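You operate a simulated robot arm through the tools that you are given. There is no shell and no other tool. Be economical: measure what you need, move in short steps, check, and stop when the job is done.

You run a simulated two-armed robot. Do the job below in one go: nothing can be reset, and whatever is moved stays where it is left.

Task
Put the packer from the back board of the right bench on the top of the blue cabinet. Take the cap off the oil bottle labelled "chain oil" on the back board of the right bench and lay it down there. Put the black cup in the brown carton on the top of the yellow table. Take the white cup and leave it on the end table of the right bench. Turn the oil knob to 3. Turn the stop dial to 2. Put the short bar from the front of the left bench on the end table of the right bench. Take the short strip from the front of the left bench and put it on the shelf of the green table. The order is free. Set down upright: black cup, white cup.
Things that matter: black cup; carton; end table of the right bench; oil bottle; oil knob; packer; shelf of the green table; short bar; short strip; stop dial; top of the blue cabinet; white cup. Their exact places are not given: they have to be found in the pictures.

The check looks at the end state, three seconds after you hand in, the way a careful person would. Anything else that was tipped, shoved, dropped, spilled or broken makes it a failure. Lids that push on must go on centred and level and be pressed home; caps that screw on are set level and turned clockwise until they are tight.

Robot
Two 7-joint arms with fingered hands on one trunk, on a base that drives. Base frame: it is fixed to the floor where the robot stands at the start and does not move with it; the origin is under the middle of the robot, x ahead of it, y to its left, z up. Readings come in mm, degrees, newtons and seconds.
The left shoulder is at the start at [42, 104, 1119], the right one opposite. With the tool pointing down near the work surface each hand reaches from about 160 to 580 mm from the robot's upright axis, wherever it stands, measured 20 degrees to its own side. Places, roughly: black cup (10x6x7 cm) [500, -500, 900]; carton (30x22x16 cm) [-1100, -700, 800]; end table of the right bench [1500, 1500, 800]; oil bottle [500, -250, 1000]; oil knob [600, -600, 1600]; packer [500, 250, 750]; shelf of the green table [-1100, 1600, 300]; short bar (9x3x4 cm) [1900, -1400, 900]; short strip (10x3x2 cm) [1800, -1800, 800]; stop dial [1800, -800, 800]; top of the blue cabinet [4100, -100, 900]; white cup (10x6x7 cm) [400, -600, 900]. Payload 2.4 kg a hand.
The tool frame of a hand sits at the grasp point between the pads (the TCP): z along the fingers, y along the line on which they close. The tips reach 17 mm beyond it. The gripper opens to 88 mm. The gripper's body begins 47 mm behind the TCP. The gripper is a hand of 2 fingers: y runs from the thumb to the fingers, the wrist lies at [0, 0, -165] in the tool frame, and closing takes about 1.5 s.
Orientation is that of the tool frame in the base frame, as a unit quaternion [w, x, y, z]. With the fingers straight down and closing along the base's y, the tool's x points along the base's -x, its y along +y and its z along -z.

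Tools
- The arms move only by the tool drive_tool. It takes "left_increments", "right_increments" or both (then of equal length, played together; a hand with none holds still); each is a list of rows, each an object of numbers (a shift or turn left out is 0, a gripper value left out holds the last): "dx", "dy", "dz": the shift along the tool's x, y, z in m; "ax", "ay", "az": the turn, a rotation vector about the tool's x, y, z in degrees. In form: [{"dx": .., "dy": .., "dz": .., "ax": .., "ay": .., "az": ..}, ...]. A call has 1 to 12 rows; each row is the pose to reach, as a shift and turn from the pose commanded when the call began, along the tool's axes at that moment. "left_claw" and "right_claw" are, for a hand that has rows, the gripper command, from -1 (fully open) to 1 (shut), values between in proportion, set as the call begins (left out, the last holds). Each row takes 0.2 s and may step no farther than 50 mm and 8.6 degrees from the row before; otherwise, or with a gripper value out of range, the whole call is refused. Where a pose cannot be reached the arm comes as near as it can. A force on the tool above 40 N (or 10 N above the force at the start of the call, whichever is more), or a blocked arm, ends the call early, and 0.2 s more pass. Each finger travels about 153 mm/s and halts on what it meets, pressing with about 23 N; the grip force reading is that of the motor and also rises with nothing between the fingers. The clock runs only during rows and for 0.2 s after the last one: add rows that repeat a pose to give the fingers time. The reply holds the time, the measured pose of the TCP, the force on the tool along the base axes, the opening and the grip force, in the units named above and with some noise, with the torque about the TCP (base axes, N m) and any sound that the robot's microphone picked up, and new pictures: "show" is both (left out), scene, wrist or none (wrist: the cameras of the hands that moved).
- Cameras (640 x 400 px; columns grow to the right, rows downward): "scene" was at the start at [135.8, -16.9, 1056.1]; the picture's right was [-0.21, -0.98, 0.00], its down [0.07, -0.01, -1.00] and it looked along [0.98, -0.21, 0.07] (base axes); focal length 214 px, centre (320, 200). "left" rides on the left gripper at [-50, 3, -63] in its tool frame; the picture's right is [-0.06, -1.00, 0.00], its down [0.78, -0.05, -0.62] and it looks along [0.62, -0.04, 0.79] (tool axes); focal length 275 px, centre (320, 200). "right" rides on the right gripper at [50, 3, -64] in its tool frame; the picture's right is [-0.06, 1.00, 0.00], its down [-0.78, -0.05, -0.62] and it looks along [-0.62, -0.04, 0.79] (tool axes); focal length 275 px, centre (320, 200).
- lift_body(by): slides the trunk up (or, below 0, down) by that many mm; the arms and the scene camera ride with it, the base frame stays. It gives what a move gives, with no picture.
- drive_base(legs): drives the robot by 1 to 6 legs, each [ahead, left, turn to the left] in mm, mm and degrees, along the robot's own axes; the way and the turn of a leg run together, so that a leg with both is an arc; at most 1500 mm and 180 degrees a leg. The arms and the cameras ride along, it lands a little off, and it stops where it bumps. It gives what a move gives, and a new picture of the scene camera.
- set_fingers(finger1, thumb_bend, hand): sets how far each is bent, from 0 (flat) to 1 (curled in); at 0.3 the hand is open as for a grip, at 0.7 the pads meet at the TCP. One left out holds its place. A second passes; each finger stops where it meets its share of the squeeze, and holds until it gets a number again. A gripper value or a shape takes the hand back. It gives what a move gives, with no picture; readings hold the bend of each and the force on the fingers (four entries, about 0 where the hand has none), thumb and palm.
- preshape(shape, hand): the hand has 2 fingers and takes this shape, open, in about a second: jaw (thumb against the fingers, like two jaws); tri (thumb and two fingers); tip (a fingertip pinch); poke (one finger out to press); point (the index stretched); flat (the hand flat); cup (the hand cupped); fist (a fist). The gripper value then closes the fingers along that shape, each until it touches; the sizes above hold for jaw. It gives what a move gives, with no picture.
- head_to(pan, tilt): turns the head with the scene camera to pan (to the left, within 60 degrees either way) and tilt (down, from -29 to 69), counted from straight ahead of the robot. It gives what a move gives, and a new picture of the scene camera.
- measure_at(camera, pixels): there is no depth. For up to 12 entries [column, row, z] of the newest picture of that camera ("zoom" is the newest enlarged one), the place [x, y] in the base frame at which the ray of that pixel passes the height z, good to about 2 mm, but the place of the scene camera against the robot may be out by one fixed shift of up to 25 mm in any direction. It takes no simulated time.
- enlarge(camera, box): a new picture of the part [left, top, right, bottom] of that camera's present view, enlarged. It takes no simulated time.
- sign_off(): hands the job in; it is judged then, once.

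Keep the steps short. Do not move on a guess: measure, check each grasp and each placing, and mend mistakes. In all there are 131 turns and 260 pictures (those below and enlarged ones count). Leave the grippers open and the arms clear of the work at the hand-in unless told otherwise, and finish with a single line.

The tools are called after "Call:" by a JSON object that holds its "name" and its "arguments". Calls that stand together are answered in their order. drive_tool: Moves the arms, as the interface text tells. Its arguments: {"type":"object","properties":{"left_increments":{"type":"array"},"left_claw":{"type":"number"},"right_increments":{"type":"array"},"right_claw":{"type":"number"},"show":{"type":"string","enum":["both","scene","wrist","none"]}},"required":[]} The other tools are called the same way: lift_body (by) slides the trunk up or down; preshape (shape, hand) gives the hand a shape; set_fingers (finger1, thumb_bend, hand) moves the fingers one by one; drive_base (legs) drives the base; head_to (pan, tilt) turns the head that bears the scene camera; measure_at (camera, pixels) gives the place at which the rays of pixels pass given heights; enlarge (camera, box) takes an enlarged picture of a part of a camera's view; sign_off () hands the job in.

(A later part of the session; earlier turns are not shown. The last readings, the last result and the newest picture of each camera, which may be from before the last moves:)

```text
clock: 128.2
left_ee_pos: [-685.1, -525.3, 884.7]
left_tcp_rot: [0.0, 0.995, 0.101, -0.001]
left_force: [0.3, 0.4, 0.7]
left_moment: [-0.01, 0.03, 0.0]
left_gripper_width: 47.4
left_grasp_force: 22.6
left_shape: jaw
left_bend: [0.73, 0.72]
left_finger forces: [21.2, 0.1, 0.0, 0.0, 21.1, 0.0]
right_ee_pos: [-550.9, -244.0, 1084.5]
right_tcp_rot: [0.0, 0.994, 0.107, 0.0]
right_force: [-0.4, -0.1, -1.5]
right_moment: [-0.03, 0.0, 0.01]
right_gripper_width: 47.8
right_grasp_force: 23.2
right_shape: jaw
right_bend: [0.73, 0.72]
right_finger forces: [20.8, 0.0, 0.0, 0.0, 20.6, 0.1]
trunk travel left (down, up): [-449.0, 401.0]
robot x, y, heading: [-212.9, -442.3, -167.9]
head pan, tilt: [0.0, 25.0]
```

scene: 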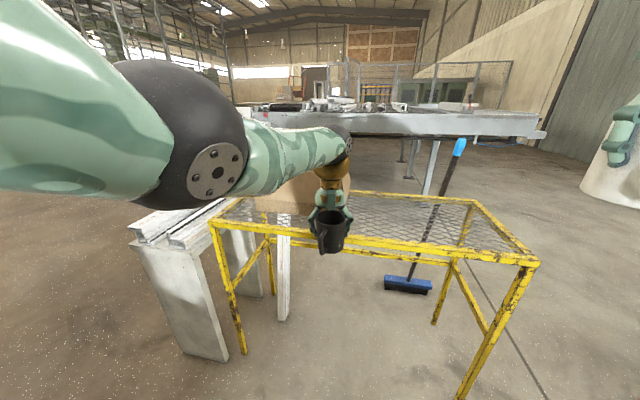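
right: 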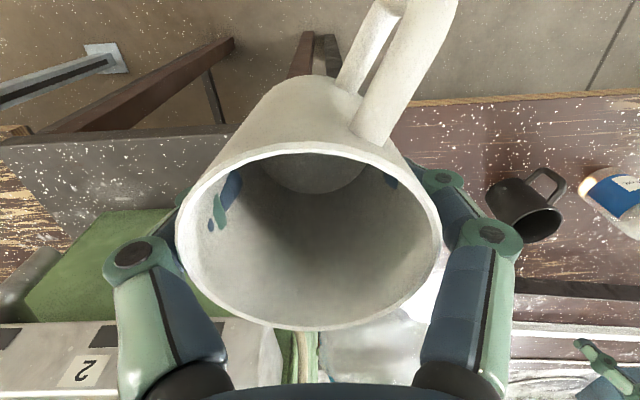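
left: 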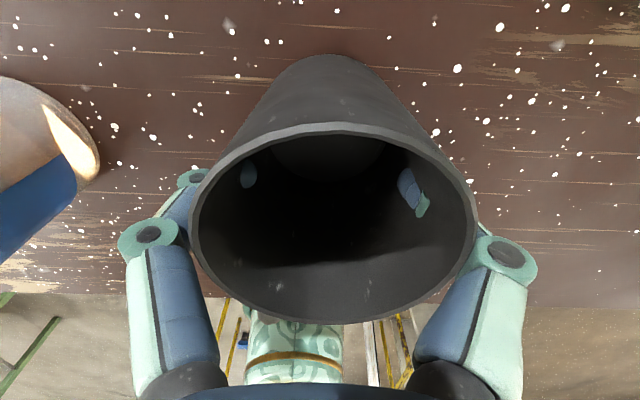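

The lift call was refused, so the cup slid back along the bare bench edge while held. It is still firmly gripped and nothing was hit. From now on I won't chain a drive after an arm move. I raise the left hand now and look at the carton.

Call:
{"name": "drive_tool", "arguments": {"left_increments": [{"dz": -0.04}, {"dz": -0.08}, {"dz": -0.12}, {"dz": -0.16}, {"dz": -0.2}, {"dz": -0.2, "dx": 0.04}, {"dz": -0.2, "dx": 0.08}, {"dz": -0.2, "dx": 0.12}], "show": "none"}}

Call:
{"name": "head_to", "arguments": {"pan": 20, "tilt": 30}}

```text
clock: 130.0
left_ee_pos: [-565.6, -501.3, 1085.8]
left_tcp_rot: [-0.001, 0.995, 0.102, 0.001]
left_force: [-0.7, -0.1, 0.1]
left_moment: [-0.02, 0.01, -0.04]
left_gripper_width: 47.1
left_grasp_force: 22.9
left_shape: jaw
left_bend: [0.73, 0.72]
left_finger forces: [20.8, 0.0, 0.0, 0.1, 20.8, 0.0]
right_ee_pos: [-550.3, -244.1, 1084.1]
right_tcp_rot: [0.001, 0.994, 0.108, 0.0]
right_force: [0.9, 0.1, -1.2]
right_moment: [0.0, 0.01, 0.01]
right_gripper_width: 47.8
right_grasp_force: 22.8
right_shape: jaw
right_bend: [0.73, 0.72]
right_finger forces: [20.7, 0.0, 0.1, 0.1, 20.6, 0.1]
trunk travel left (down, up): [-449.0, 401.0]
robot x, y, heading: [-213.5, -441.1, -167.7]
head pan, tilt: [0.0, 25.0]
```

```text
clock: 130.8
left_ee_pos: [-566.7, -500.6, 1086.6]
left_tcp_rot: [-0.001, 0.995, 0.101, 0.0]
left_force: [0.5, 0.7, -1.5]
left_moment: [-0.01, 0.01, 0.03]
left_gripper_width: 46.7
left_grasp_force: 23.0
left_shape: jaw
left_bend: [0.73, 0.72]
left_finger forces: [20.8, 0.1, 0.1, 0.0, 20.8, 0.1]
right_ee_pos: [-551.2, -244.7, 1083.3]
right_tcp_rot: [0.0, 0.994, 0.108, 0.0]
right_force: [0.2, 0.0, -0.9]
right_moment: [-0.01, 0.0, 0.01]
right_gripper_width: 47.7
right_grasp_force: 22.8
right_shape: jaw
right_bend: [0.73, 0.72]
right_finger forces: [20.7, 0.0, 0.0, 0.0, 20.6, 0.1]
trunk travel left (down, up): [-449.0, 401.0]
robot x, y, heading: [-211.2, -443.8, -167.9]
head pan, tilt: [20.0, 30.0]
```

scene: 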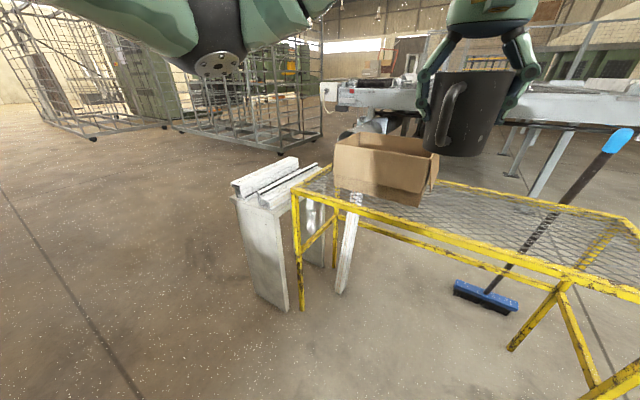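

Call:
{"name": "measure_at", "arguments": {"camera": "scene", "pixels": [[418, 207, 700], [421, 166, 860], [418, 207, 740], [421, 166, 900], [335, 188, 700], [335, 147, 860], [375, 133, 860], [436, 155, 860], [300, 193, 700], [636, 285, 700]]}}

Call:
{"name": "enlarge", "arguments": {"camera": "scene", "box": [280, 100, 472, 220]}}

```text
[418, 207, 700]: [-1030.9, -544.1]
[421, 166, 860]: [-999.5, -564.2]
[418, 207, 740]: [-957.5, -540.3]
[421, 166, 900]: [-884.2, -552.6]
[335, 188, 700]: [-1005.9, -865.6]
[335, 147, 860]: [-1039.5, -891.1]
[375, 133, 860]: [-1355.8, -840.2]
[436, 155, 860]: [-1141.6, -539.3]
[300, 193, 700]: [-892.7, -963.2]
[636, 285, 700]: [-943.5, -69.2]
```

```text
3.33 times, centred on (376, 160) of scene
```

zoom: 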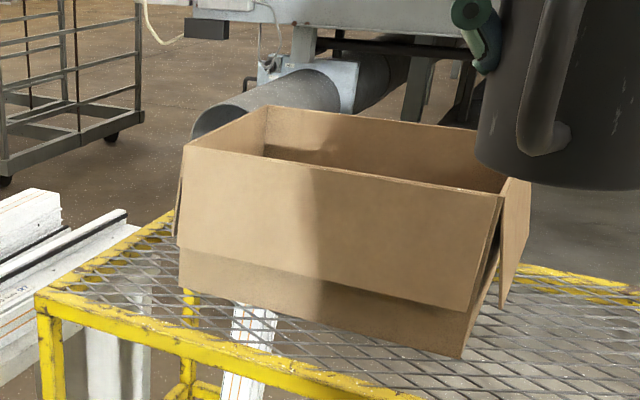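

The carton sits at about (-1085, -697), the tabletop at about z 728 and its rim at about z 888. I drive up facing it.

Call:
{"name": "drive_base", "arguments": {"legs": [[0, 0, -12.2], [385, 124, 0]]}}

Call:
{"name": "head_to", "arguments": {"pan": 15, "tilt": 45}}

```text
clock: 134.1
left_ee_pos: [-952.9, -551.2, 1085.8]
left_tcp_rot: [-0.001, 1.0, -0.005, 0.0]
left_force: [0.6, -0.7, -0.2]
left_moment: [0.01, 0.0, 0.0]
left_gripper_width: 47.4
left_grasp_force: 22.6
left_shape: jaw
left_bend: [0.73, 0.72]
left_finger forces: [20.9, 0.0, 0.0, 0.0, 20.8, 0.1]
right_ee_pos: [-883.8, -303.5, 1085.2]
right_tcp_rot: [-0.001, 1.0, 0.001, 0.0]
right_force: [0.8, 0.4, -1.2]
right_moment: [0.0, -0.01, 0.0]
right_gripper_width: 47.6
right_grasp_force: 23.0
right_shape: jaw
right_bend: [0.73, 0.72]
right_finger forces: [20.7, 0.0, 0.1, 0.0, 20.6, 0.0]
trunk travel left (down, up): [-449.0, 401.0]
robot x, y, heading: [-594.0, -570.6, -179.7]
head pan, tilt: [20.0, 30.0]
```

scene: 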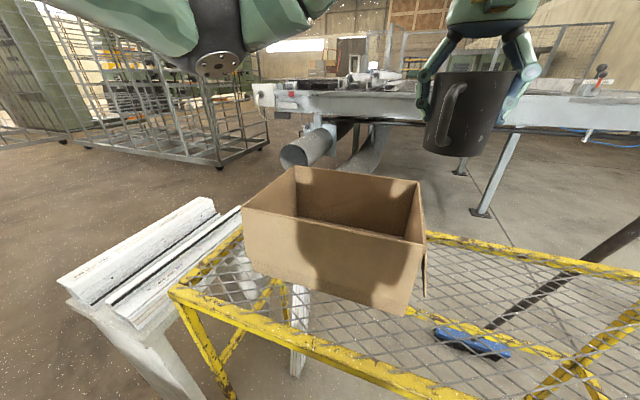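

```text
clock: 134.9
left_ee_pos: [-954.2, -551.4, 1086.1]
left_tcp_rot: [0.0, 1.0, -0.006, 0.0]
left_force: [-0.3, -0.3, 0.0]
left_moment: [0.01, -0.01, -0.01]
left_gripper_width: 47.4
left_grasp_force: 23.0
left_shape: jaw
left_bend: [0.73, 0.72]
left_finger forces: [20.8, 0.0, 0.1, 0.0, 20.8, 0.1]
right_ee_pos: [-884.5, -303.7, 1084.3]
right_tcp_rot: [-0.001, 1.0, 0.002, 0.0]
right_force: [-0.6, -0.1, -0.2]
right_moment: [-0.05, 0.0, 0.01]
right_gripper_width: 47.8
right_grasp_force: 23.9
right_shape: jaw
right_bend: [0.73, 0.72]
right_finger forces: [20.7, 0.1, 0.0, 0.0, 20.5, 0.1]
trunk travel left (down, up): [-449.0, 401.0]
robot x, y, heading: [-590.2, -565.6, -179.9]
head pan, tilt: [15.0, 45.0]
```

scene: 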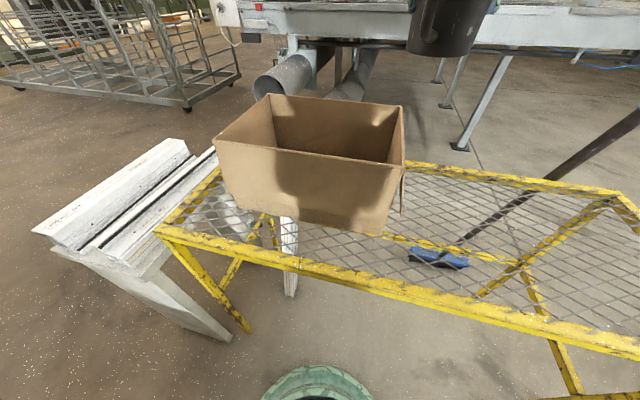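

Call:
{"name": "measure_at", "arguments": {"camera": "scene", "pixels": [[214, 142, 888], [397, 166, 888], [402, 106, 888], [271, 95, 888], [382, 235, 728], [231, 208, 728], [155, 232, 728]]}}

```text
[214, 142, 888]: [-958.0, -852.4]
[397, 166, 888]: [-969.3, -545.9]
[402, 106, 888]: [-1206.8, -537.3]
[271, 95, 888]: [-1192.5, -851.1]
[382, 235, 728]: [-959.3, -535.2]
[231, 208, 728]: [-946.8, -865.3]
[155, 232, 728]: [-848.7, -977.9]
```

Carton centre is (-1075, -697) after the known camera offset. I move the cup over it (ahead 121, left 146).

Call:
{"name": "drive_tool", "arguments": {"left_increments": [{"dx": -0.025, "dy": 0.03}, {"dx": -0.05, "dy": 0.06}, {"dx": -0.075, "dy": 0.09}, {"dx": -0.1, "dy": 0.12}, {"dx": -0.121, "dy": 0.146}, {"dx": -0.121, "dy": 0.146}], "show": "both"}}

```text
clock: 136.3
left_ee_pos: [-1076.5, -697.9, 1089.4]
left_tcp_rot: [-0.002, 1.0, -0.005, 0.001]
left_force: [0.1, -0.4, -0.9]
left_moment: [0.0, 0.01, 0.02]
left_gripper_width: 47.3
left_grasp_force: 22.6
left_shape: jaw
left_bend: [0.73, 0.72]
left_finger forces: [20.7, 0.0, 0.0, 0.1, 20.7, 0.0]
right_ee_pos: [-884.3, -303.4, 1084.5]
right_tcp_rot: [-0.002, 1.0, 0.001, 0.0]
right_force: [0.0, -0.3, 0.2]
right_moment: [0.0, 0.01, -0.04]
right_gripper_width: 48.0
right_grasp_force: 23.2
right_shape: jaw
right_bend: [0.73, 0.72]
right_finger forces: [20.8, 0.1, 0.0, 0.0, 20.7, 0.0]
trunk travel left (down, up): [-449.0, 401.0]
robot x, y, heading: [-594.2, -569.8, -180.0]
head pan, tilt: [15.0, 45.0]
```

scene: 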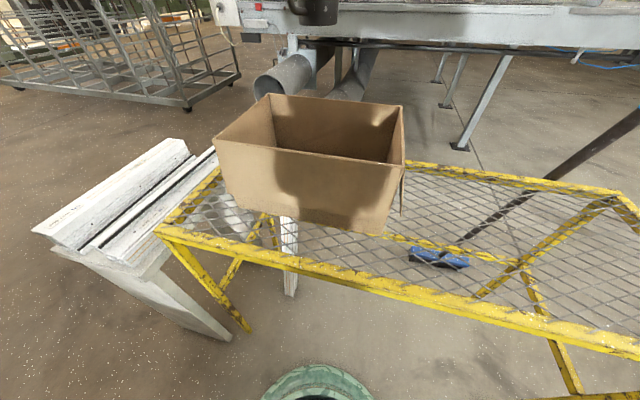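
left: 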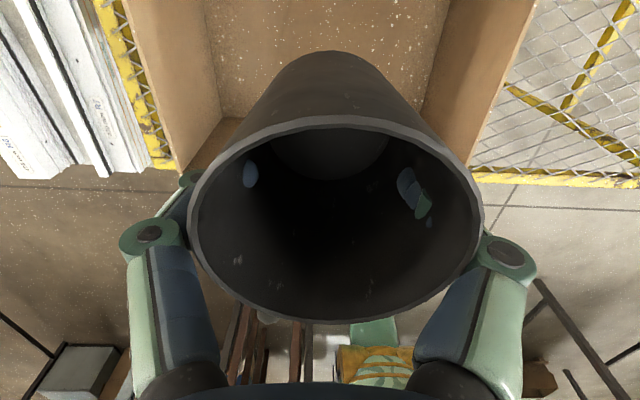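

The carton walls show on both sides of the cup. I check the near rim corners from the left wrist camera.

Call:
{"name": "measure_at", "arguments": {"camera": "left", "pixels": [[180, 175, 890], [468, 166, 890], [92, 0, 890], [538, 0, 890], [225, 118, 735], [425, 115, 735]]}}

```text
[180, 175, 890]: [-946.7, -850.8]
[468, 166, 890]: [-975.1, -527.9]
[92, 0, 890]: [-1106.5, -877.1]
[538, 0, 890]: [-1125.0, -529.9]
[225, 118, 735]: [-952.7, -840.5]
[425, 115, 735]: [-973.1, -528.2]
```

The cup is centred over the carton. I lower the trunk 200 mm, then check before going on.

Call:
{"name": "lift_body", "arguments": {"by": -200}}

Call:
{"name": "drive_tool", "arguments": {"left_increments": [{"dz": 0.02, "dy": -0.005}, {"dz": 0.04, "dy": -0.006}, {"dz": 0.06, "dy": -0.006}, {"dz": 0.08, "dy": -0.006}, {"dz": 0.095, "dy": -0.006}], "show": "both"}}

```text
clock: 138.4
left_ee_pos: [-1075.3, -695.2, 885.7]
left_tcp_rot: [-0.001, 1.0, -0.004, -0.001]
left_force: [-0.3, -0.3, -1.2]
left_moment: [0.02, 0.03, 0.0]
left_gripper_width: 47.2
left_grasp_force: 23.7
left_shape: jaw
left_bend: [0.73, 0.72]
left_finger forces: [20.8, 0.0, 0.0, 0.1, 20.8, 0.0]
right_ee_pos: [-883.1, -305.1, 884.6]
right_tcp_rot: [0.0, 1.0, 0.0, -0.001]
right_force: [0.0, -1.0, -0.7]
right_moment: [0.0, 0.0, 0.0]
right_gripper_width: 47.6
right_grasp_force: 23.5
right_shape: jaw
right_bend: [0.73, 0.72]
right_finger forces: [20.8, 0.1, 0.0, 0.1, 20.5, 0.0]
trunk travel left (down, up): [-249.0, 601.0]
robot x, y, heading: [-596.0, -566.4, -180.0]
head pan, tilt: [15.0, 45.0]
```

```text
clock: 139.6
left_ee_pos: [-1074.5, -717.0, 821.1]
left_tcp_rot: [-0.004, 1.0, 0.014, -0.026]
left_force: [0.1, 0.5, -0.1]
left_moment: [-0.04, 0.02, 0.01]
left_gripper_width: 47.3
left_grasp_force: 22.8
left_shape: jaw
left_bend: [0.74, 0.74]
left_finger forces: [23.5, 0.0, 0.1, 0.1, 24.4, 0.0]
right_ee_pos: [-897.2, -326.2, 877.7]
right_tcp_rot: [0.002, 1.0, 0.031, 0.007]
right_force: [-0.3, -0.1, -2.1]
right_moment: [0.01, -0.03, -0.01]
right_gripper_width: 47.8
right_grasp_force: 22.8
right_shape: jaw
right_bend: [0.73, 0.72]
right_finger forces: [21.6, 0.0, 0.0, 0.1, 21.5, 0.1]
trunk travel left (down, up): [-249.0, 601.0]
robot x, y, heading: [-589.6, -576.2, -176.8]
head pan, tilt: [15.0, 45.0]
stopped in row 5 (left hand): the force on the tool passed its limit at 52 N (the readings are from after the stop); the commanded pose is now the measured one
```

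scene: 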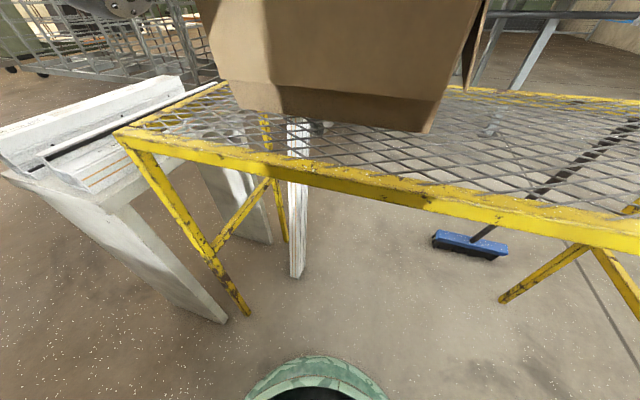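
left: 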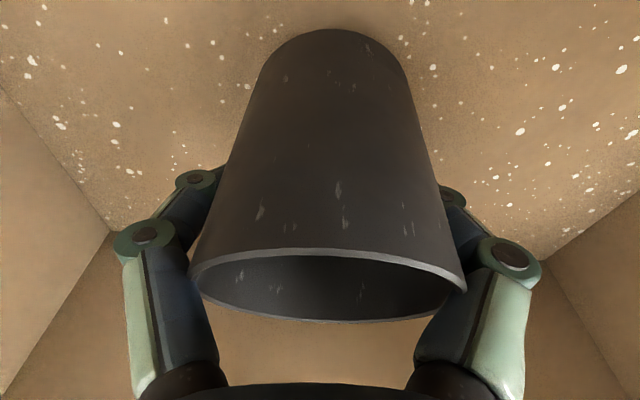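

Contact at z≈821 — the carton floor is higher (about 770) than I thought, and the base turned 3°. Force is now zero. I look into the carton before releasing.

Call:
{"name": "head_to", "arguments": {"pan": 12, "tilt": 22}}

Call:
{"name": "enlarge", "arguments": {"camera": "scene", "box": [160, 50, 480, 250]}}

```text
clock: 140.4
left_ee_pos: [-1068.8, -715.2, 823.7]
left_tcp_rot: [-0.002, 1.0, 0.013, -0.027]
left_force: [-0.3, -0.5, -0.6]
left_moment: [-0.02, 0.0, -0.02]
left_gripper_width: 47.4
left_grasp_force: 23.4
left_shape: jaw
left_bend: [0.74, 0.74]
left_finger forces: [23.7, 0.1, 0.0, 0.1, 24.4, 0.0]
right_ee_pos: [-887.1, -323.4, 883.1]
right_tcp_rot: [0.0, 1.0, 0.027, -0.001]
right_force: [0.2, 0.3, -1.7]
right_moment: [0.03, 0.02, -0.03]
right_gripper_width: 48.0
right_grasp_force: 22.4
right_shape: jaw
right_bend: [0.73, 0.72]
right_finger forces: [21.4, 0.0, 0.0, 0.0, 21.4, 0.0]
trunk travel left (down, up): [-249.0, 601.0]
robot x, y, heading: [-587.9, -578.7, -176.9]
head pan, tilt: [12.0, 22.0]
```

scene: 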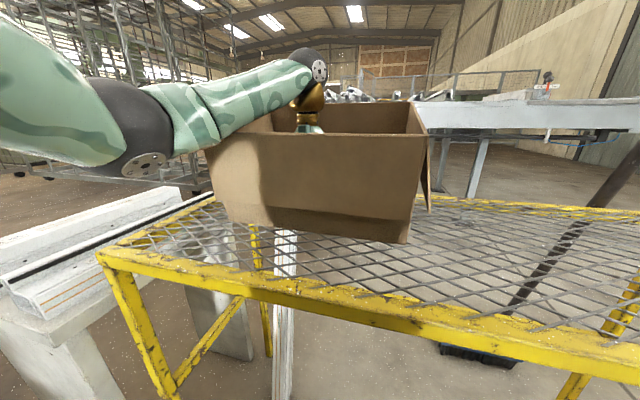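

```text
2.00 times, centred on (320, 150) of scene
```

zoom: 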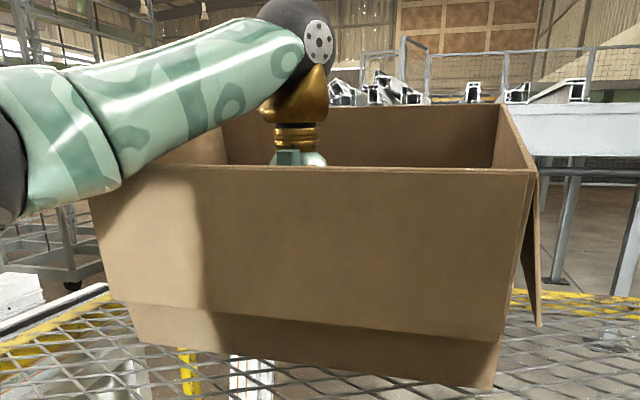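

I can't tell yet whether the cup touched the floor or the forearm touched a rim. I measure the inner bottom corners seen by the left wrist camera to get the floor height.

Call:
{"name": "measure_at", "arguments": {"camera": "left", "pixels": [[110, 233, 735], [110, 233, 755], [110, 233, 775], [548, 262, 735], [548, 262, 755], [548, 262, 775], [330, 32, 735], [330, 32, 775], [325, 255, 830], [325, 255, 860]]}}

Call:
{"name": "enlarge", "arguments": {"camera": "left", "box": [0, 0, 640, 400]}}

```text
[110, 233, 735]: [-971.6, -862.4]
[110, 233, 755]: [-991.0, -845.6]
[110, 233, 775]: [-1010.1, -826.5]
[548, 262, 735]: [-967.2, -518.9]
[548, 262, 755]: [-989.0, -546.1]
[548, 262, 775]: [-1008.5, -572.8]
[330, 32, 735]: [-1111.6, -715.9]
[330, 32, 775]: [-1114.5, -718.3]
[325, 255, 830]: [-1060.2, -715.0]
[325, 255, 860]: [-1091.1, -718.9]
```

```text
1.00 times, centred on (320, 200) of left (not enlarged: the box is as wide or as high as the picture)
```

zoom: 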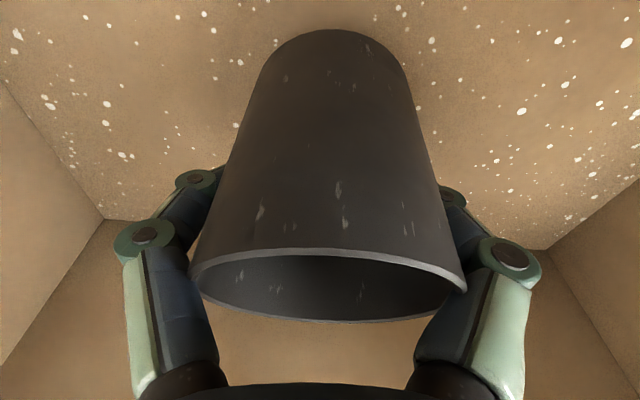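

The cup has pivoted in the grip (rim ellipse is squashed), and the forearm is low over the carton rim. I raise the trunk to come out and inspect.

Call:
{"name": "lift_body", "arguments": {"by": 200}}

Call:
{"name": "head_to", "arguments": {"pan": 14, "tilt": 30}}

Call:
{"name": "enlarge", "arguments": {"camera": "left", "box": [0, 0, 640, 400]}}

```text
clock: 142.6
left_ee_pos: [-1072.8, -717.4, 1003.2]
left_tcp_rot: [-0.006, 1.0, 0.011, -0.006]
left_force: [0.1, 0.5, -0.4]
left_moment: [0.02, 0.0, 0.02]
left_gripper_width: 47.5
left_grasp_force: 23.1
left_shape: jaw
left_bend: [0.74, 0.74]
left_finger forces: [23.5, 0.1, 0.0, 0.1, 24.3, 0.1]
right_ee_pos: [-896.7, -326.8, 1080.4]
right_tcp_rot: [-0.003, 1.0, 0.024, 0.008]
right_force: [0.3, 0.0, -0.9]
right_moment: [-0.02, 0.0, 0.01]
right_gripper_width: 47.7
right_grasp_force: 23.2
right_shape: jaw
right_bend: [0.73, 0.72]
right_finger forces: [21.5, 0.1, 0.0, 0.0, 21.4, 0.0]
trunk travel left (down, up): [-449.0, 401.0]
robot x, y, heading: [-587.8, -578.0, -177.6]
head pan, tilt: [12.0, 22.0]
```

```text
clock: 143.3
left_ee_pos: [-1073.3, -717.9, 1003.1]
left_tcp_rot: [-0.006, 1.0, 0.011, -0.008]
left_force: [0.3, -0.3, -0.6]
left_moment: [-0.03, -0.02, 0.0]
left_gripper_width: 47.5
left_grasp_force: 22.7
left_shape: jaw
left_bend: [0.74, 0.74]
left_finger forces: [23.4, 0.1, 0.1, 0.1, 24.2, 0.0]
right_ee_pos: [-897.2, -327.1, 1080.2]
right_tcp_rot: [-0.003, 1.0, 0.024, 0.006]
right_force: [-0.2, 0.6, -0.6]
right_moment: [0.01, 0.03, 0.02]
right_gripper_width: 47.7
right_grasp_force: 22.8
right_shape: jaw
right_bend: [0.73, 0.72]
right_finger forces: [21.5, 0.0, 0.0, 0.0, 21.4, 0.0]
trunk travel left (down, up): [-449.0, 401.0]
robot x, y, heading: [-587.6, -576.0, -177.2]
head pan, tilt: [14.0, 30.0]
```

scene: 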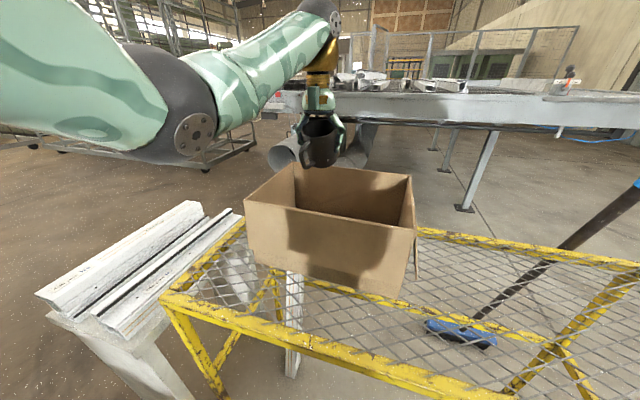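

```text
1.00 times, centred on (320, 200) of left (not enlarged: the box is as wide or as high as the picture)
```

zoom: 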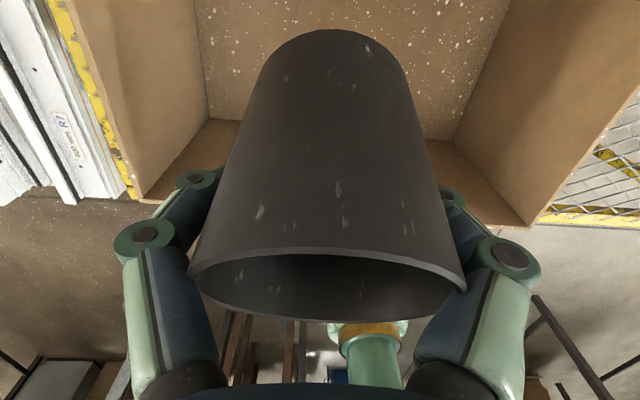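

The cup is tilted about 20° in the grip (top toward the robot). It must have met the floor (about z 757) while I was lowering too fast. I square the base, move 40 mm closer, and pitch the hand 18° so that the cup is upright again.

Call:
{"name": "drive_base", "arguments": {"legs": [[40, 0, -2.7]]}}

Call:
{"name": "drive_tool", "arguments": {"left_increments": [{"dx": 0.013, "ay": 6}, {"dx": 0.026, "ay": 12}, {"dx": 0.04, "ay": 18}, {"dx": 0.04, "ay": 18}], "show": "both"}}

Call:
{"name": "enlarge", "arguments": {"camera": "scene", "box": [220, 80, 460, 230]}}

```text
clock: 144.2
left_ee_pos: [-1121.4, -693.5, 1003.8]
left_tcp_rot: [-0.007, 1.0, -0.013, -0.006]
left_force: [-0.4, -0.8, -0.5]
left_moment: [0.0, 0.0, -0.01]
left_gripper_width: 47.7
left_grasp_force: 23.0
left_shape: jaw
left_bend: [0.74, 0.74]
left_finger forces: [23.5, 0.0, 0.0, 0.0, 24.2, 0.0]
right_ee_pos: [-924.8, -315.0, 1079.0]
right_tcp_rot: [-0.004, 1.0, -0.002, 0.008]
right_force: [0.6, 0.4, -1.1]
right_moment: [0.01, 0.02, 0.0]
right_gripper_width: 47.6
right_grasp_force: 23.1
right_shape: jaw
right_bend: [0.73, 0.72]
right_finger forces: [21.5, 0.0, 0.1, 0.0, 21.4, 0.1]
trunk travel left (down, up): [-449.0, 401.0]
robot x, y, heading: [-624.3, -577.4, 179.7]
head pan, tilt: [14.0, 30.0]
```

scene: 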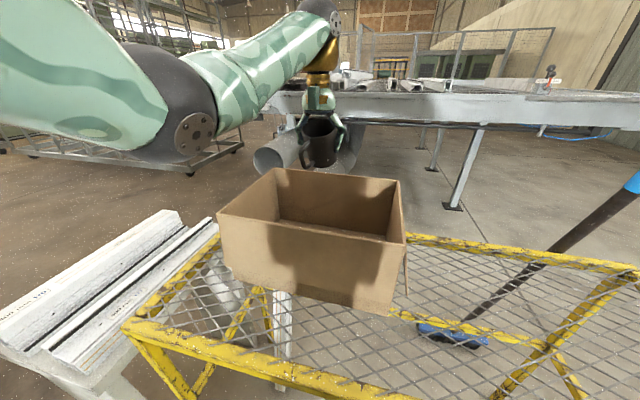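

```text
clock: 145.2
left_ee_pos: [-1078.5, -695.3, 1002.3]
left_tcp_rot: [-0.004, 0.989, -0.015, 0.15]
left_force: [0.2, 0.8, -0.6]
left_moment: [-0.01, 0.01, 0.01]
left_gripper_width: 47.3
left_grasp_force: 23.3
left_shape: jaw
left_bend: [0.74, 0.74]
left_finger forces: [23.2, 0.0, 0.0, 0.0, 23.7, 0.0]
right_ee_pos: [-924.6, -314.0, 1081.2]
right_tcp_rot: [-0.002, 1.0, -0.002, 0.006]
right_force: [-1.3, 0.5, -0.4]
right_moment: [-0.03, 0.0, -0.01]
right_gripper_width: 47.7
right_grasp_force: 23.2
right_shape: jaw
right_bend: [0.73, 0.72]
right_finger forces: [21.6, 0.0, 0.1, 0.0, 21.5, 0.0]
trunk travel left (down, up): [-449.0, 401.0]
robot x, y, heading: [-627.0, -578.7, 179.9]
head pan, tilt: [14.0, 30.0]
```

scene: 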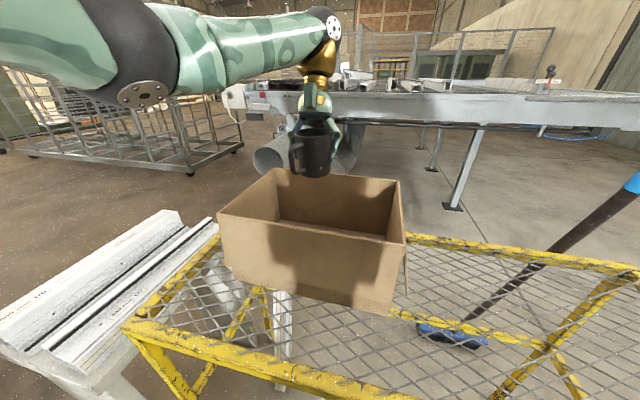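
left: 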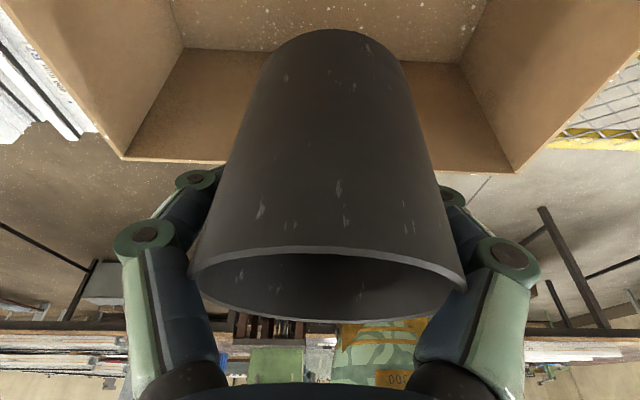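

```text
2.67 times, centred on (340, 155) of scene
```

zoom: 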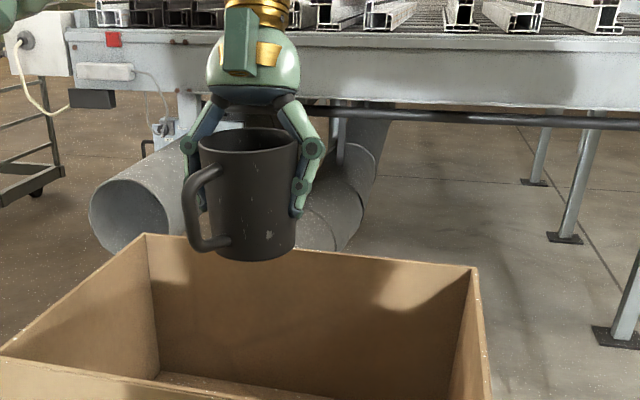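

The cup now looks upright. I lower the trunk 100 mm, then check.

Call:
{"name": "lift_body", "arguments": {"by": -100}}

Call:
{"name": "drive_tool", "arguments": {"left_increments": [{"dx": -0.006, "dz": 0.019}, {"dx": -0.0124, "dz": 0.038}, {"dx": -0.0185, "dz": 0.057}, {"dx": -0.023, "dz": 0.0713}], "show": "both"}}

```text
clock: 146.5
left_ee_pos: [-1080.4, -695.7, 902.5]
left_tcp_rot: [-0.003, 0.989, -0.015, 0.149]
left_force: [0.1, -0.1, -1.4]
left_moment: [0.04, 0.0, 0.0]
left_gripper_width: 47.6
left_grasp_force: 22.8
left_shape: jaw
left_bend: [0.74, 0.74]
left_finger forces: [23.2, 0.1, 0.0, 0.0, 23.8, 0.1]
right_ee_pos: [-923.6, -315.2, 979.6]
right_tcp_rot: [-0.003, 1.0, -0.001, 0.006]
right_force: [0.4, 0.0, -0.2]
right_moment: [-0.02, -0.03, 0.0]
right_gripper_width: 47.8
right_grasp_force: 23.5
right_shape: jaw
right_bend: [0.73, 0.72]
right_finger forces: [21.5, 0.0, 0.1, 0.0, 21.5, 0.0]
trunk travel left (down, up): [-349.0, 501.0]
robot x, y, heading: [-628.1, -578.2, 179.8]
head pan, tilt: [14.0, 30.0]
```

```text
clock: 147.5
left_ee_pos: [-1080.8, -694.2, 827.1]
left_tcp_rot: [-0.004, 0.989, -0.015, 0.15]
left_force: [-0.7, 0.8, -1.5]
left_moment: [0.0, 0.01, 0.02]
left_gripper_width: 47.3
left_grasp_force: 23.3
left_shape: jaw
left_bend: [0.74, 0.74]
left_finger forces: [23.1, 0.0, 0.0, 0.0, 23.6, 0.0]
right_ee_pos: [-923.4, -313.5, 979.5]
right_tcp_rot: [-0.002, 1.0, -0.002, 0.006]
right_force: [0.7, 0.5, -0.8]
right_moment: [-0.01, 0.03, -0.02]
right_gripper_width: 47.8
right_grasp_force: 22.7
right_shape: jaw
right_bend: [0.73, 0.72]
right_finger forces: [21.4, 0.1, 0.1, 0.0, 21.4, 0.0]
trunk travel left (down, up): [-349.0, 501.0]
robot x, y, heading: [-626.9, -580.9, 179.8]
head pan, tilt: [14.0, 30.0]
```

scene: 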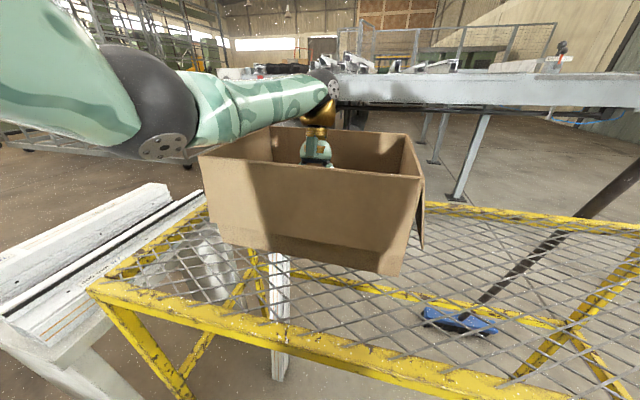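
left: 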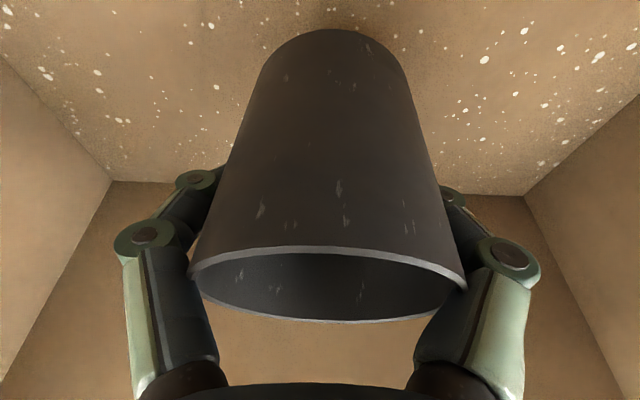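

No contact at 827. Slow lowering continues in 2 mm rows.

Call:
{"name": "drive_tool", "arguments": {"left_increments": [{"dx": -0.0006, "dz": 0.0019}, {"dx": -0.0012, "dz": 0.0038}, {"dx": -0.0018, "dz": 0.0057}, {"dx": -0.0025, "dz": 0.0076}, {"dx": -0.0031, "dz": 0.0095}], "show": "none"}}

Call:
{"name": "drive_tool", "arguments": {"left_increments": [{"dx": -0.0006, "dz": 0.0019}, {"dx": -0.0012, "dz": 0.0038}, {"dx": -0.0015, "dz": 0.0047}], "show": "none"}}

```text
clock: 148.7
left_ee_pos: [-1082.3, -694.6, 817.5]
left_tcp_rot: [-0.004, 0.989, -0.014, 0.15]
left_force: [0.0, 0.2, 0.2]
left_moment: [0.03, 0.02, 0.01]
left_gripper_width: 47.3
left_grasp_force: 23.5
left_shape: jaw
left_bend: [0.74, 0.74]
left_finger forces: [23.1, 0.1, 0.0, 0.0, 23.5, 0.0]
right_ee_pos: [-924.1, -313.7, 980.5]
right_tcp_rot: [-0.005, 1.0, -0.001, 0.006]
right_force: [-0.8, -1.1, -0.9]
right_moment: [-0.04, -0.01, -0.02]
right_gripper_width: 47.5
right_grasp_force: 23.3
right_shape: jaw
right_bend: [0.73, 0.72]
right_finger forces: [21.5, 0.0, 0.0, 0.1, 21.4, 0.0]
trunk travel left (down, up): [-349.0, 501.0]
robot x, y, heading: [-622.6, -576.7, 180.0]
head pan, tilt: [14.0, 30.0]
```

```text
clock: 149.5
left_ee_pos: [-1080.7, -696.0, 813.7]
left_tcp_rot: [-0.004, 0.989, -0.014, 0.15]
left_force: [-0.7, 0.7, -1.4]
left_moment: [0.03, -0.01, -0.01]
left_gripper_width: 47.2
left_grasp_force: 23.2
left_shape: jaw
left_bend: [0.74, 0.74]
left_finger forces: [23.1, 0.0, 0.0, 0.0, 23.7, 0.0]
right_ee_pos: [-924.5, -314.4, 978.7]
right_tcp_rot: [-0.004, 1.0, -0.001, 0.006]
right_force: [-0.1, 0.1, -1.1]
right_moment: [0.03, -0.01, 0.04]
right_gripper_width: 47.5
right_grasp_force: 23.2
right_shape: jaw
right_bend: [0.73, 0.72]
right_finger forces: [21.5, 0.0, 0.0, 0.0, 21.4, 0.0]
trunk travel left (down, up): [-349.0, 501.0]
robot x, y, heading: [-628.7, -575.6, 179.8]
head pan, tilt: [14.0, 30.0]
```

Call:
{"name": "drive_tool", "arguments": {"left_increments": [{"dx": -0.0006, "dz": 0.0019}, {"dx": -0.0012, "dz": 0.0038}, {"dx": -0.0018, "dz": 0.0057}], "show": "none"}}

Call:
{"name": "drive_tool", "arguments": {"left_increments": [{"dx": -0.0006, "dz": 0.0019}, {"dx": -0.0009, "dz": 0.0028}, {"dx": -0.0012, "dz": 0.0038}], "show": "none"}}

Call:
{"name": "drive_tool", "arguments": {"left_increments": [{"dx": -0.0003, "dz": 0.001}, {"dx": -0.0006, "dz": 0.0019}, {"dx": -0.0009, "dz": 0.0028}], "show": "wrist"}}

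```text
clock: 150.3
left_ee_pos: [-1082.0, -695.1, 806.8]
left_tcp_rot: [-0.004, 0.989, -0.015, 0.15]
left_force: [0.7, 0.7, -0.2]
left_moment: [-0.01, -0.01, -0.02]
left_gripper_width: 47.5
left_grasp_force: 23.3
left_shape: jaw
left_bend: [0.74, 0.74]
left_finger forces: [23.1, 0.1, 0.0, 0.1, 23.6, 0.0]
right_ee_pos: [-924.6, -314.7, 979.2]
right_tcp_rot: [-0.003, 1.0, -0.001, 0.006]
right_force: [-0.6, -1.1, -0.8]
right_moment: [-0.03, -0.01, 0.02]
right_gripper_width: 47.9
right_grasp_force: 22.3
right_shape: jaw
right_bend: [0.73, 0.72]
right_finger forces: [21.5, 0.0, 0.0, 0.0, 21.4, 0.0]
trunk travel left (down, up): [-349.0, 501.0]
robot x, y, heading: [-626.6, -579.3, 179.7]
head pan, tilt: [14.0, 30.0]
```

```text
clock: 151.1
left_ee_pos: [-1081.2, -694.5, 802.8]
left_tcp_rot: [-0.003, 0.988, -0.014, 0.151]
left_force: [0.4, 0.7, -0.2]
left_moment: [-0.02, 0.0, 0.01]
left_gripper_width: 47.3
left_grasp_force: 23.5
left_shape: jaw
left_bend: [0.74, 0.74]
left_finger forces: [23.1, 0.0, 0.1, 0.0, 23.6, 0.0]
right_ee_pos: [-925.1, -313.9, 980.3]
right_tcp_rot: [-0.004, 1.0, -0.001, 0.006]
right_force: [0.4, 0.0, -1.6]
right_moment: [0.02, 0.0, 0.0]
right_gripper_width: 47.5
right_grasp_force: 22.9
right_shape: jaw
right_bend: [0.73, 0.72]
right_finger forces: [21.6, 0.1, 0.0, 0.1, 21.3, 0.1]
trunk travel left (down, up): [-349.0, 501.0]
robot x, y, heading: [-626.9, -579.2, 179.9]
head pan, tilt: [14.0, 30.0]
```

```text
clock: 151.9
left_ee_pos: [-1082.9, -694.4, 799.9]
left_tcp_rot: [-0.004, 0.989, -0.015, 0.149]
left_force: [-1.0, 0.3, -0.6]
left_moment: [-0.01, -0.04, 0.01]
left_gripper_width: 47.3
left_grasp_force: 22.9
left_shape: jaw
left_bend: [0.74, 0.74]
left_finger forces: [23.0, 0.1, 0.0, 0.0, 23.5, 0.0]
right_ee_pos: [-924.2, -313.5, 980.2]
right_tcp_rot: [-0.003, 1.0, 0.0, 0.006]
right_force: [-1.0, 0.4, -0.1]
right_moment: [-0.02, -0.02, 0.0]
right_gripper_width: 47.7
right_grasp_force: 22.8
right_shape: jaw
right_bend: [0.73, 0.72]
right_finger forces: [21.5, 0.1, 0.1, 0.0, 21.5, 0.1]
trunk travel left (down, up): [-349.0, 501.0]
robot x, y, heading: [-626.1, -575.8, 179.9]
head pan, tilt: [14.0, 30.0]
```

left: 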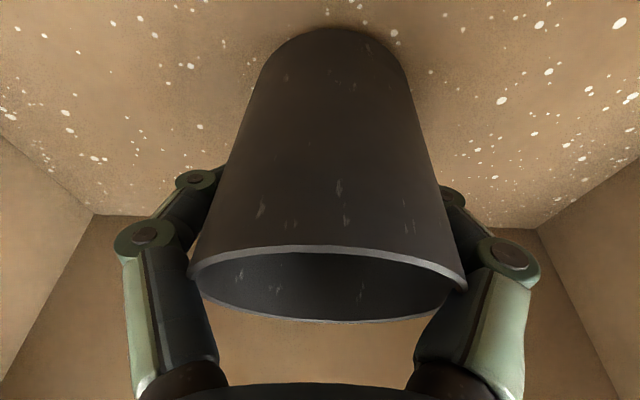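

Still free at 800. I measure the floor corners again from this close view.

Call:
{"name": "measure_at", "arguments": {"camera": "left", "pixels": [[94, 214, 720], [94, 214, 740], [94, 214, 750], [536, 229, 720], [536, 229, 740], [536, 229, 750]]}}

Call:
{"name": "drive_tool", "arguments": {"left_increments": [{"dx": -0.0009, "dz": 0.0028}, {"dx": -0.0018, "dz": 0.0057}, {"dx": -0.0025, "dz": 0.0076}], "show": "none"}}

```text
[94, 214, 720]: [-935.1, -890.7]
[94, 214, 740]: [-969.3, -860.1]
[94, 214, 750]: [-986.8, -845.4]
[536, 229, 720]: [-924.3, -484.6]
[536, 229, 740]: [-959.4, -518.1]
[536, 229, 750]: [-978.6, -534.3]
```

```text
clock: 152.7
left_ee_pos: [-1080.8, -695.4, 796.5]
left_tcp_rot: [-0.004, 0.989, -0.014, 0.145]
left_force: [-0.4, -1.5, -0.4]
left_moment: [0.03, 0.0, 0.05]
left_gripper_width: 47.0
left_grasp_force: 22.4
left_shape: jaw
left_bend: [0.74, 0.74]
left_finger forces: [23.2, 0.0, 0.0, 0.1, 23.5, 0.0]
right_ee_pos: [-921.6, -314.5, 982.9]
right_tcp_rot: [-0.004, 1.0, 0.0, 0.005]
right_force: [-0.3, 1.1, -0.3]
right_moment: [0.01, -0.01, 0.01]
right_gripper_width: 47.7
right_grasp_force: 22.9
right_shape: jaw
right_bend: [0.73, 0.72]
right_finger forces: [21.4, 0.0, 0.0, 0.0, 21.3, 0.0]
trunk travel left (down, up): [-349.0, 501.0]
robot x, y, heading: [-624.1, -578.3, 179.9]
head pan, tilt: [14.0, 30.0]
```

The pose no longer follows the command while tool force is zero: the forearm has come to rest on the rim, so I stop here. The cup bottom is only about 5 mm above the floor (~748), so I open.

Call:
{"name": "drive_tool", "arguments": {"left_increments": [{"dz": -0.001}, {"dz": -0.002}, {"dz": -0.002}, {"dz": -0.002}], "left_claw": -1, "show": "wrist"}}

```text
clock: 153.7
left_ee_pos: [-1081.1, -695.1, 799.2]
left_tcp_rot: [-0.005, 0.99, -0.014, 0.143]
left_force: [-0.2, 0.8, 0.9]
left_moment: [-0.01, -0.02, -0.04]
left_gripper_width: 87.8
left_grasp_force: 0.1
left_shape: jaw
left_bend: [0.3, 0.3]
left_finger forces: [0.1, 0.0, 0.1, 0.0, 0.2, 0.1]
right_ee_pos: [-920.0, -315.7, 982.2]
right_tcp_rot: [-0.004, 1.0, -0.001, 0.005]
right_force: [0.3, -1.6, -0.1]
right_moment: [0.01, 0.03, 0.01]
right_gripper_width: 47.9
right_grasp_force: 22.9
right_shape: jaw
right_bend: [0.73, 0.72]
right_finger forces: [21.5, 0.1, 0.1, 0.0, 21.4, 0.0]
trunk travel left (down, up): [-349.0, 501.0]
robot x, y, heading: [-626.3, -575.2, 179.9]
head pan, tilt: [14.0, 30.0]
```

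left: 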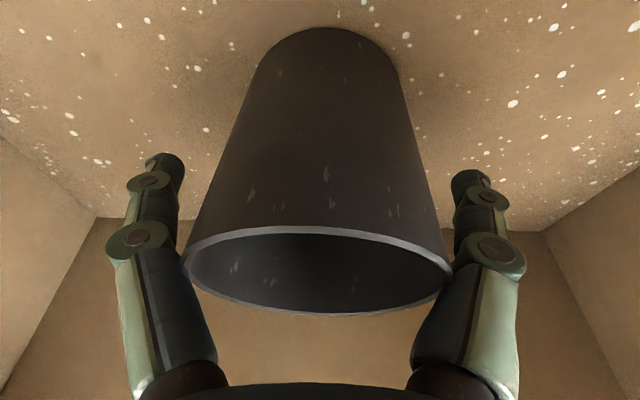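

Released and standing. I raise the trunk straight up 250 mm and look into the carton.

Call:
{"name": "lift_body", "arguments": {"by": 250}}

Call:
{"name": "head_to", "arguments": {"pan": 14, "tilt": 45}}

Call:
{"name": "enlarge", "arguments": {"camera": "left", "box": [0, 0, 640, 400]}}

```text
clock: 156.3
left_ee_pos: [-1081.4, -694.4, 1044.1]
left_tcp_rot: [-0.004, 0.989, -0.014, 0.149]
left_force: [-0.6, 0.3, 0.6]
left_moment: [-0.04, -0.01, -0.01]
left_gripper_width: 87.8
left_grasp_force: 0.0
left_shape: jaw
left_bend: [0.3, 0.3]
left_finger forces: [0.0, 0.0, 0.0, 0.0, 0.0, 0.0]
right_ee_pos: [-923.7, -314.0, 1230.3]
right_tcp_rot: [-0.004, 1.0, 0.0, 0.007]
right_force: [-0.5, 0.3, -0.3]
right_moment: [-0.01, -0.01, 0.0]
right_gripper_width: 47.7
right_grasp_force: 23.0
right_shape: jaw
right_bend: [0.73, 0.72]
right_finger forces: [21.5, 0.1, 0.0, 0.0, 21.3, 0.0]
trunk travel left (down, up): [-599.0, 251.0]
robot x, y, heading: [-625.6, -580.7, 179.8]
head pan, tilt: [14.0, 30.0]
```

```text
clock: 157.0
left_ee_pos: [-1082.0, -693.8, 1044.8]
left_tcp_rot: [-0.004, 0.989, -0.014, 0.15]
left_force: [1.0, 0.4, 0.6]
left_moment: [0.03, -0.01, 0.04]
left_gripper_width: 87.9
left_grasp_force: 0.1
left_shape: jaw
left_bend: [0.3, 0.3]
left_finger forces: [0.1, 0.0, 0.0, 0.0, 0.0, 0.0]
right_ee_pos: [-923.8, -313.3, 1230.8]
right_tcp_rot: [-0.003, 1.0, -0.001, 0.007]
right_force: [0.4, 0.3, -0.3]
right_moment: [-0.01, -0.03, -0.03]
right_gripper_width: 47.8
right_grasp_force: 23.1
right_shape: jaw
right_bend: [0.73, 0.72]
right_finger forces: [21.4, 0.1, 0.0, 0.0, 21.4, 0.1]
trunk travel left (down, up): [-599.0, 251.0]
robot x, y, heading: [-625.6, -579.9, 179.4]
head pan, tilt: [14.0, 45.0]
```

scene: 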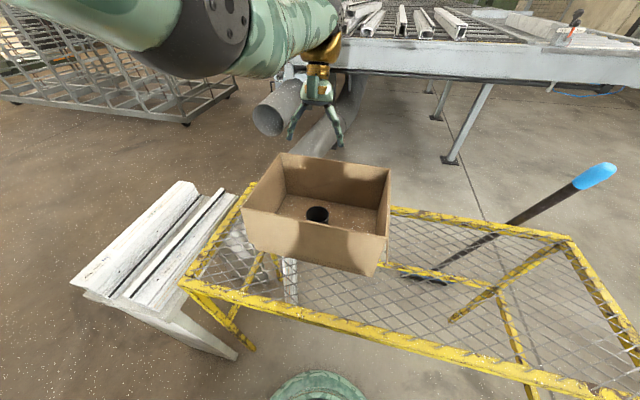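

```text
1.00 times, centred on (320, 200) of left (not enlarged: the box is as wide or as high as the picture)
```

zoom: 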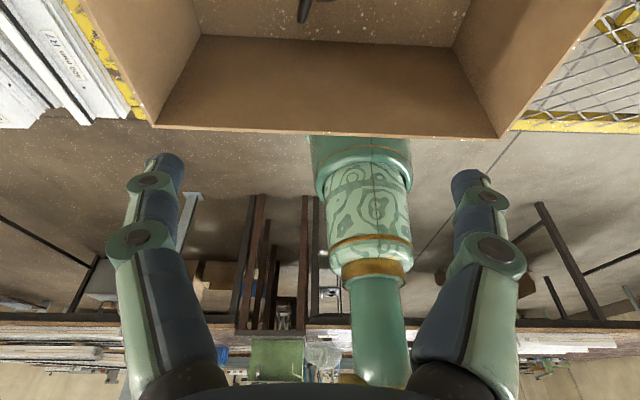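

The black cup stands upright in the carton. Next is the packer, with the free left hand: back off, level the hand, turn around and drive to the bench at y≈60.

Call:
{"name": "drive_base", "arguments": {"legs": [[-330, 0, 0], [0, 0, -90], [0, 0, -89.5]]}}

Call:
{"name": "drive_tool", "arguments": {"left_increments": [{"ay": -6, "az": -0.6}, {"ay": -12, "az": -1.2}, {"ay": -17.3, "az": -1.6}, {"ay": -17.3, "az": -1.6}], "show": "none"}}

```text
clock: 166.9
left_ee_pos: [170.6, -470.0, 1043.5]
left_tcp_rot: [-0.15, 0.02, 0.989, -0.003]
left_force: [0.9, -0.3, 0.2]
left_moment: [0.01, 0.0, -0.02]
left_gripper_width: 87.7
left_grasp_force: 0.1
left_shape: jaw
left_bend: [0.3, 0.3]
left_finger forces: [0.0, 0.0, 0.1, 0.0, 0.1, 0.0]
right_ee_pos: [7.8, -847.7, 1230.4]
right_tcp_rot: [-0.006, 0.006, 1.0, -0.004]
right_force: [0.1, -0.2, 0.4]
right_moment: [0.02, 0.02, -0.03]
right_gripper_width: 47.5
right_grasp_force: 23.0
right_shape: jaw
right_bend: [0.73, 0.72]
right_finger forces: [20.6, 0.1, 0.0, 0.0, 20.6, 0.1]
trunk travel left (down, up): [-599.0, 251.0]
robot x, y, heading: [-286.1, -580.2, -1.1]
head pan, tilt: [14.0, 45.0]
```

scene: 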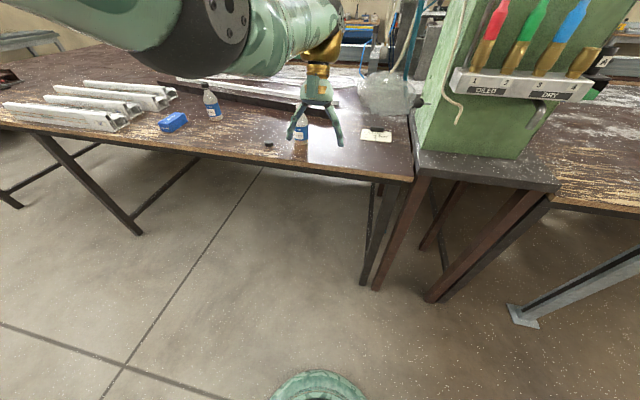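

```text
clock: 167.9
left_ee_pos: [170.1, -469.5, 1043.8]
left_tcp_rot: [0.002, 0.006, 1.0, -0.004]
left_force: [0.1, 0.2, 0.8]
left_moment: [0.0, -0.02, 0.0]
left_gripper_width: 87.7
left_grasp_force: 0.1
left_shape: jaw
left_bend: [0.3, 0.3]
left_finger forces: [0.0, 0.0, 0.1, 0.0, 0.0, 0.0]
right_ee_pos: [7.4, -846.6, 1229.5]
right_tcp_rot: [-0.006, 0.007, 1.0, -0.004]
right_force: [0.6, 0.7, -0.9]
right_moment: [0.02, 0.03, -0.02]
right_gripper_width: 47.4
right_grasp_force: 23.2
right_shape: jaw
right_bend: [0.73, 0.72]
right_finger forces: [20.6, 0.0, 0.0, 0.1, 20.6, 0.0]
trunk travel left (down, up): [-599.0, 251.0]
robot x, y, heading: [-285.0, -578.1, -1.0]
head pan, tilt: [14.0, 45.0]
```

Now drive to the packer. I also want to check the chain oil bottle, which is partly hidden in this view.

Call:
{"name": "drive_base", "arguments": {"legs": [[0, 633, 1], [285, 0, 0]]}}

Call:
{"name": "enlarge", "arguments": {"camera": "left", "box": [0, 0, 640, 400]}}

```text
clock: 173.1
left_ee_pos: [452.1, 179.0, 1043.8]
left_tcp_rot: [0.0, -0.001, 1.0, -0.003]
left_force: [0.0, 0.2, 0.3]
left_moment: [-0.01, 0.01, -0.01]
left_gripper_width: 87.7
left_grasp_force: 0.2
left_shape: jaw
left_bend: [0.3, 0.3]
left_finger forces: [0.0, 0.0, 0.0, 0.0, 0.1, 0.0]
right_ee_pos: [296.0, -201.2, 1230.3]
right_tcp_rot: [-0.007, 0.0, 1.0, -0.003]
right_force: [-0.7, 0.7, 0.7]
right_moment: [-0.01, 0.01, 0.0]
right_gripper_width: 47.3
right_grasp_force: 22.7
right_shape: jaw
right_bend: [0.73, 0.72]
right_finger forces: [20.6, 0.1, 0.0, 0.0, 20.7, 0.1]
trunk travel left (down, up): [-599.0, 251.0]
robot x, y, heading: [-2.6, 65.4, -0.1]
head pan, tilt: [14.0, 45.0]
```

scene: 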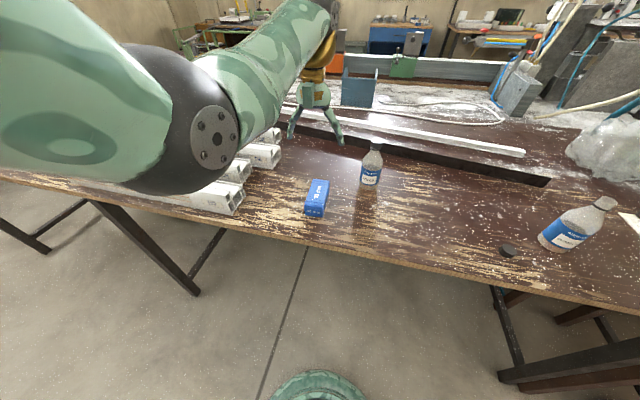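

```text
1.00 times, centred on (320, 200) of left (not enlarged: the box is as wide or as high as the picture)
```

zoom: 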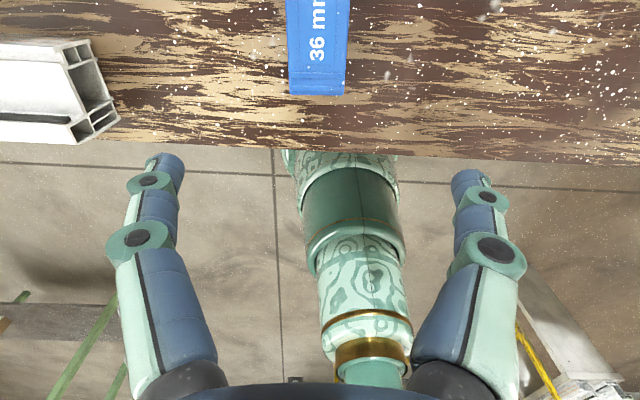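

Both bottles stand. I enlarge the packer to get its corners.

Call:
{"name": "enlarge", "arguments": {"camera": "scene", "box": [268, 155, 396, 235]}}

Call:
{"name": "measure_at", "arguments": {"camera": "left", "pixels": [[292, 94, 842], [345, 94, 842], [289, 72, 880], [348, 72, 880], [287, 0, 880], [350, 0, 880]]}}

```text
5.00 times, centred on (332, 195) of scene
```

zoom: 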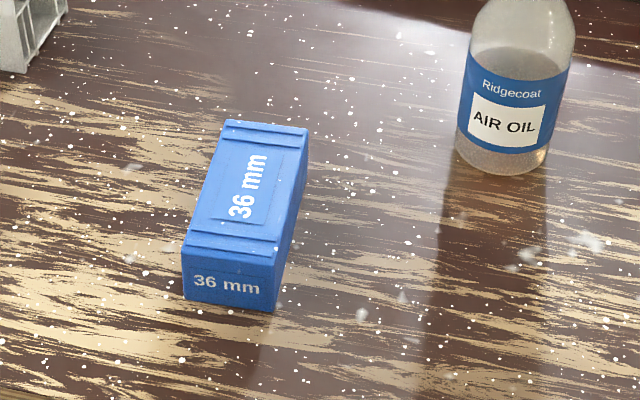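

```text
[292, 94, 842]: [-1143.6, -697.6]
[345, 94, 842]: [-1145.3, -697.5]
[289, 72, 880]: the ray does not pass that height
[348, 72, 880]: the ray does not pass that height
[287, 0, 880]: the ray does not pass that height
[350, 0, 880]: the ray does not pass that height
```

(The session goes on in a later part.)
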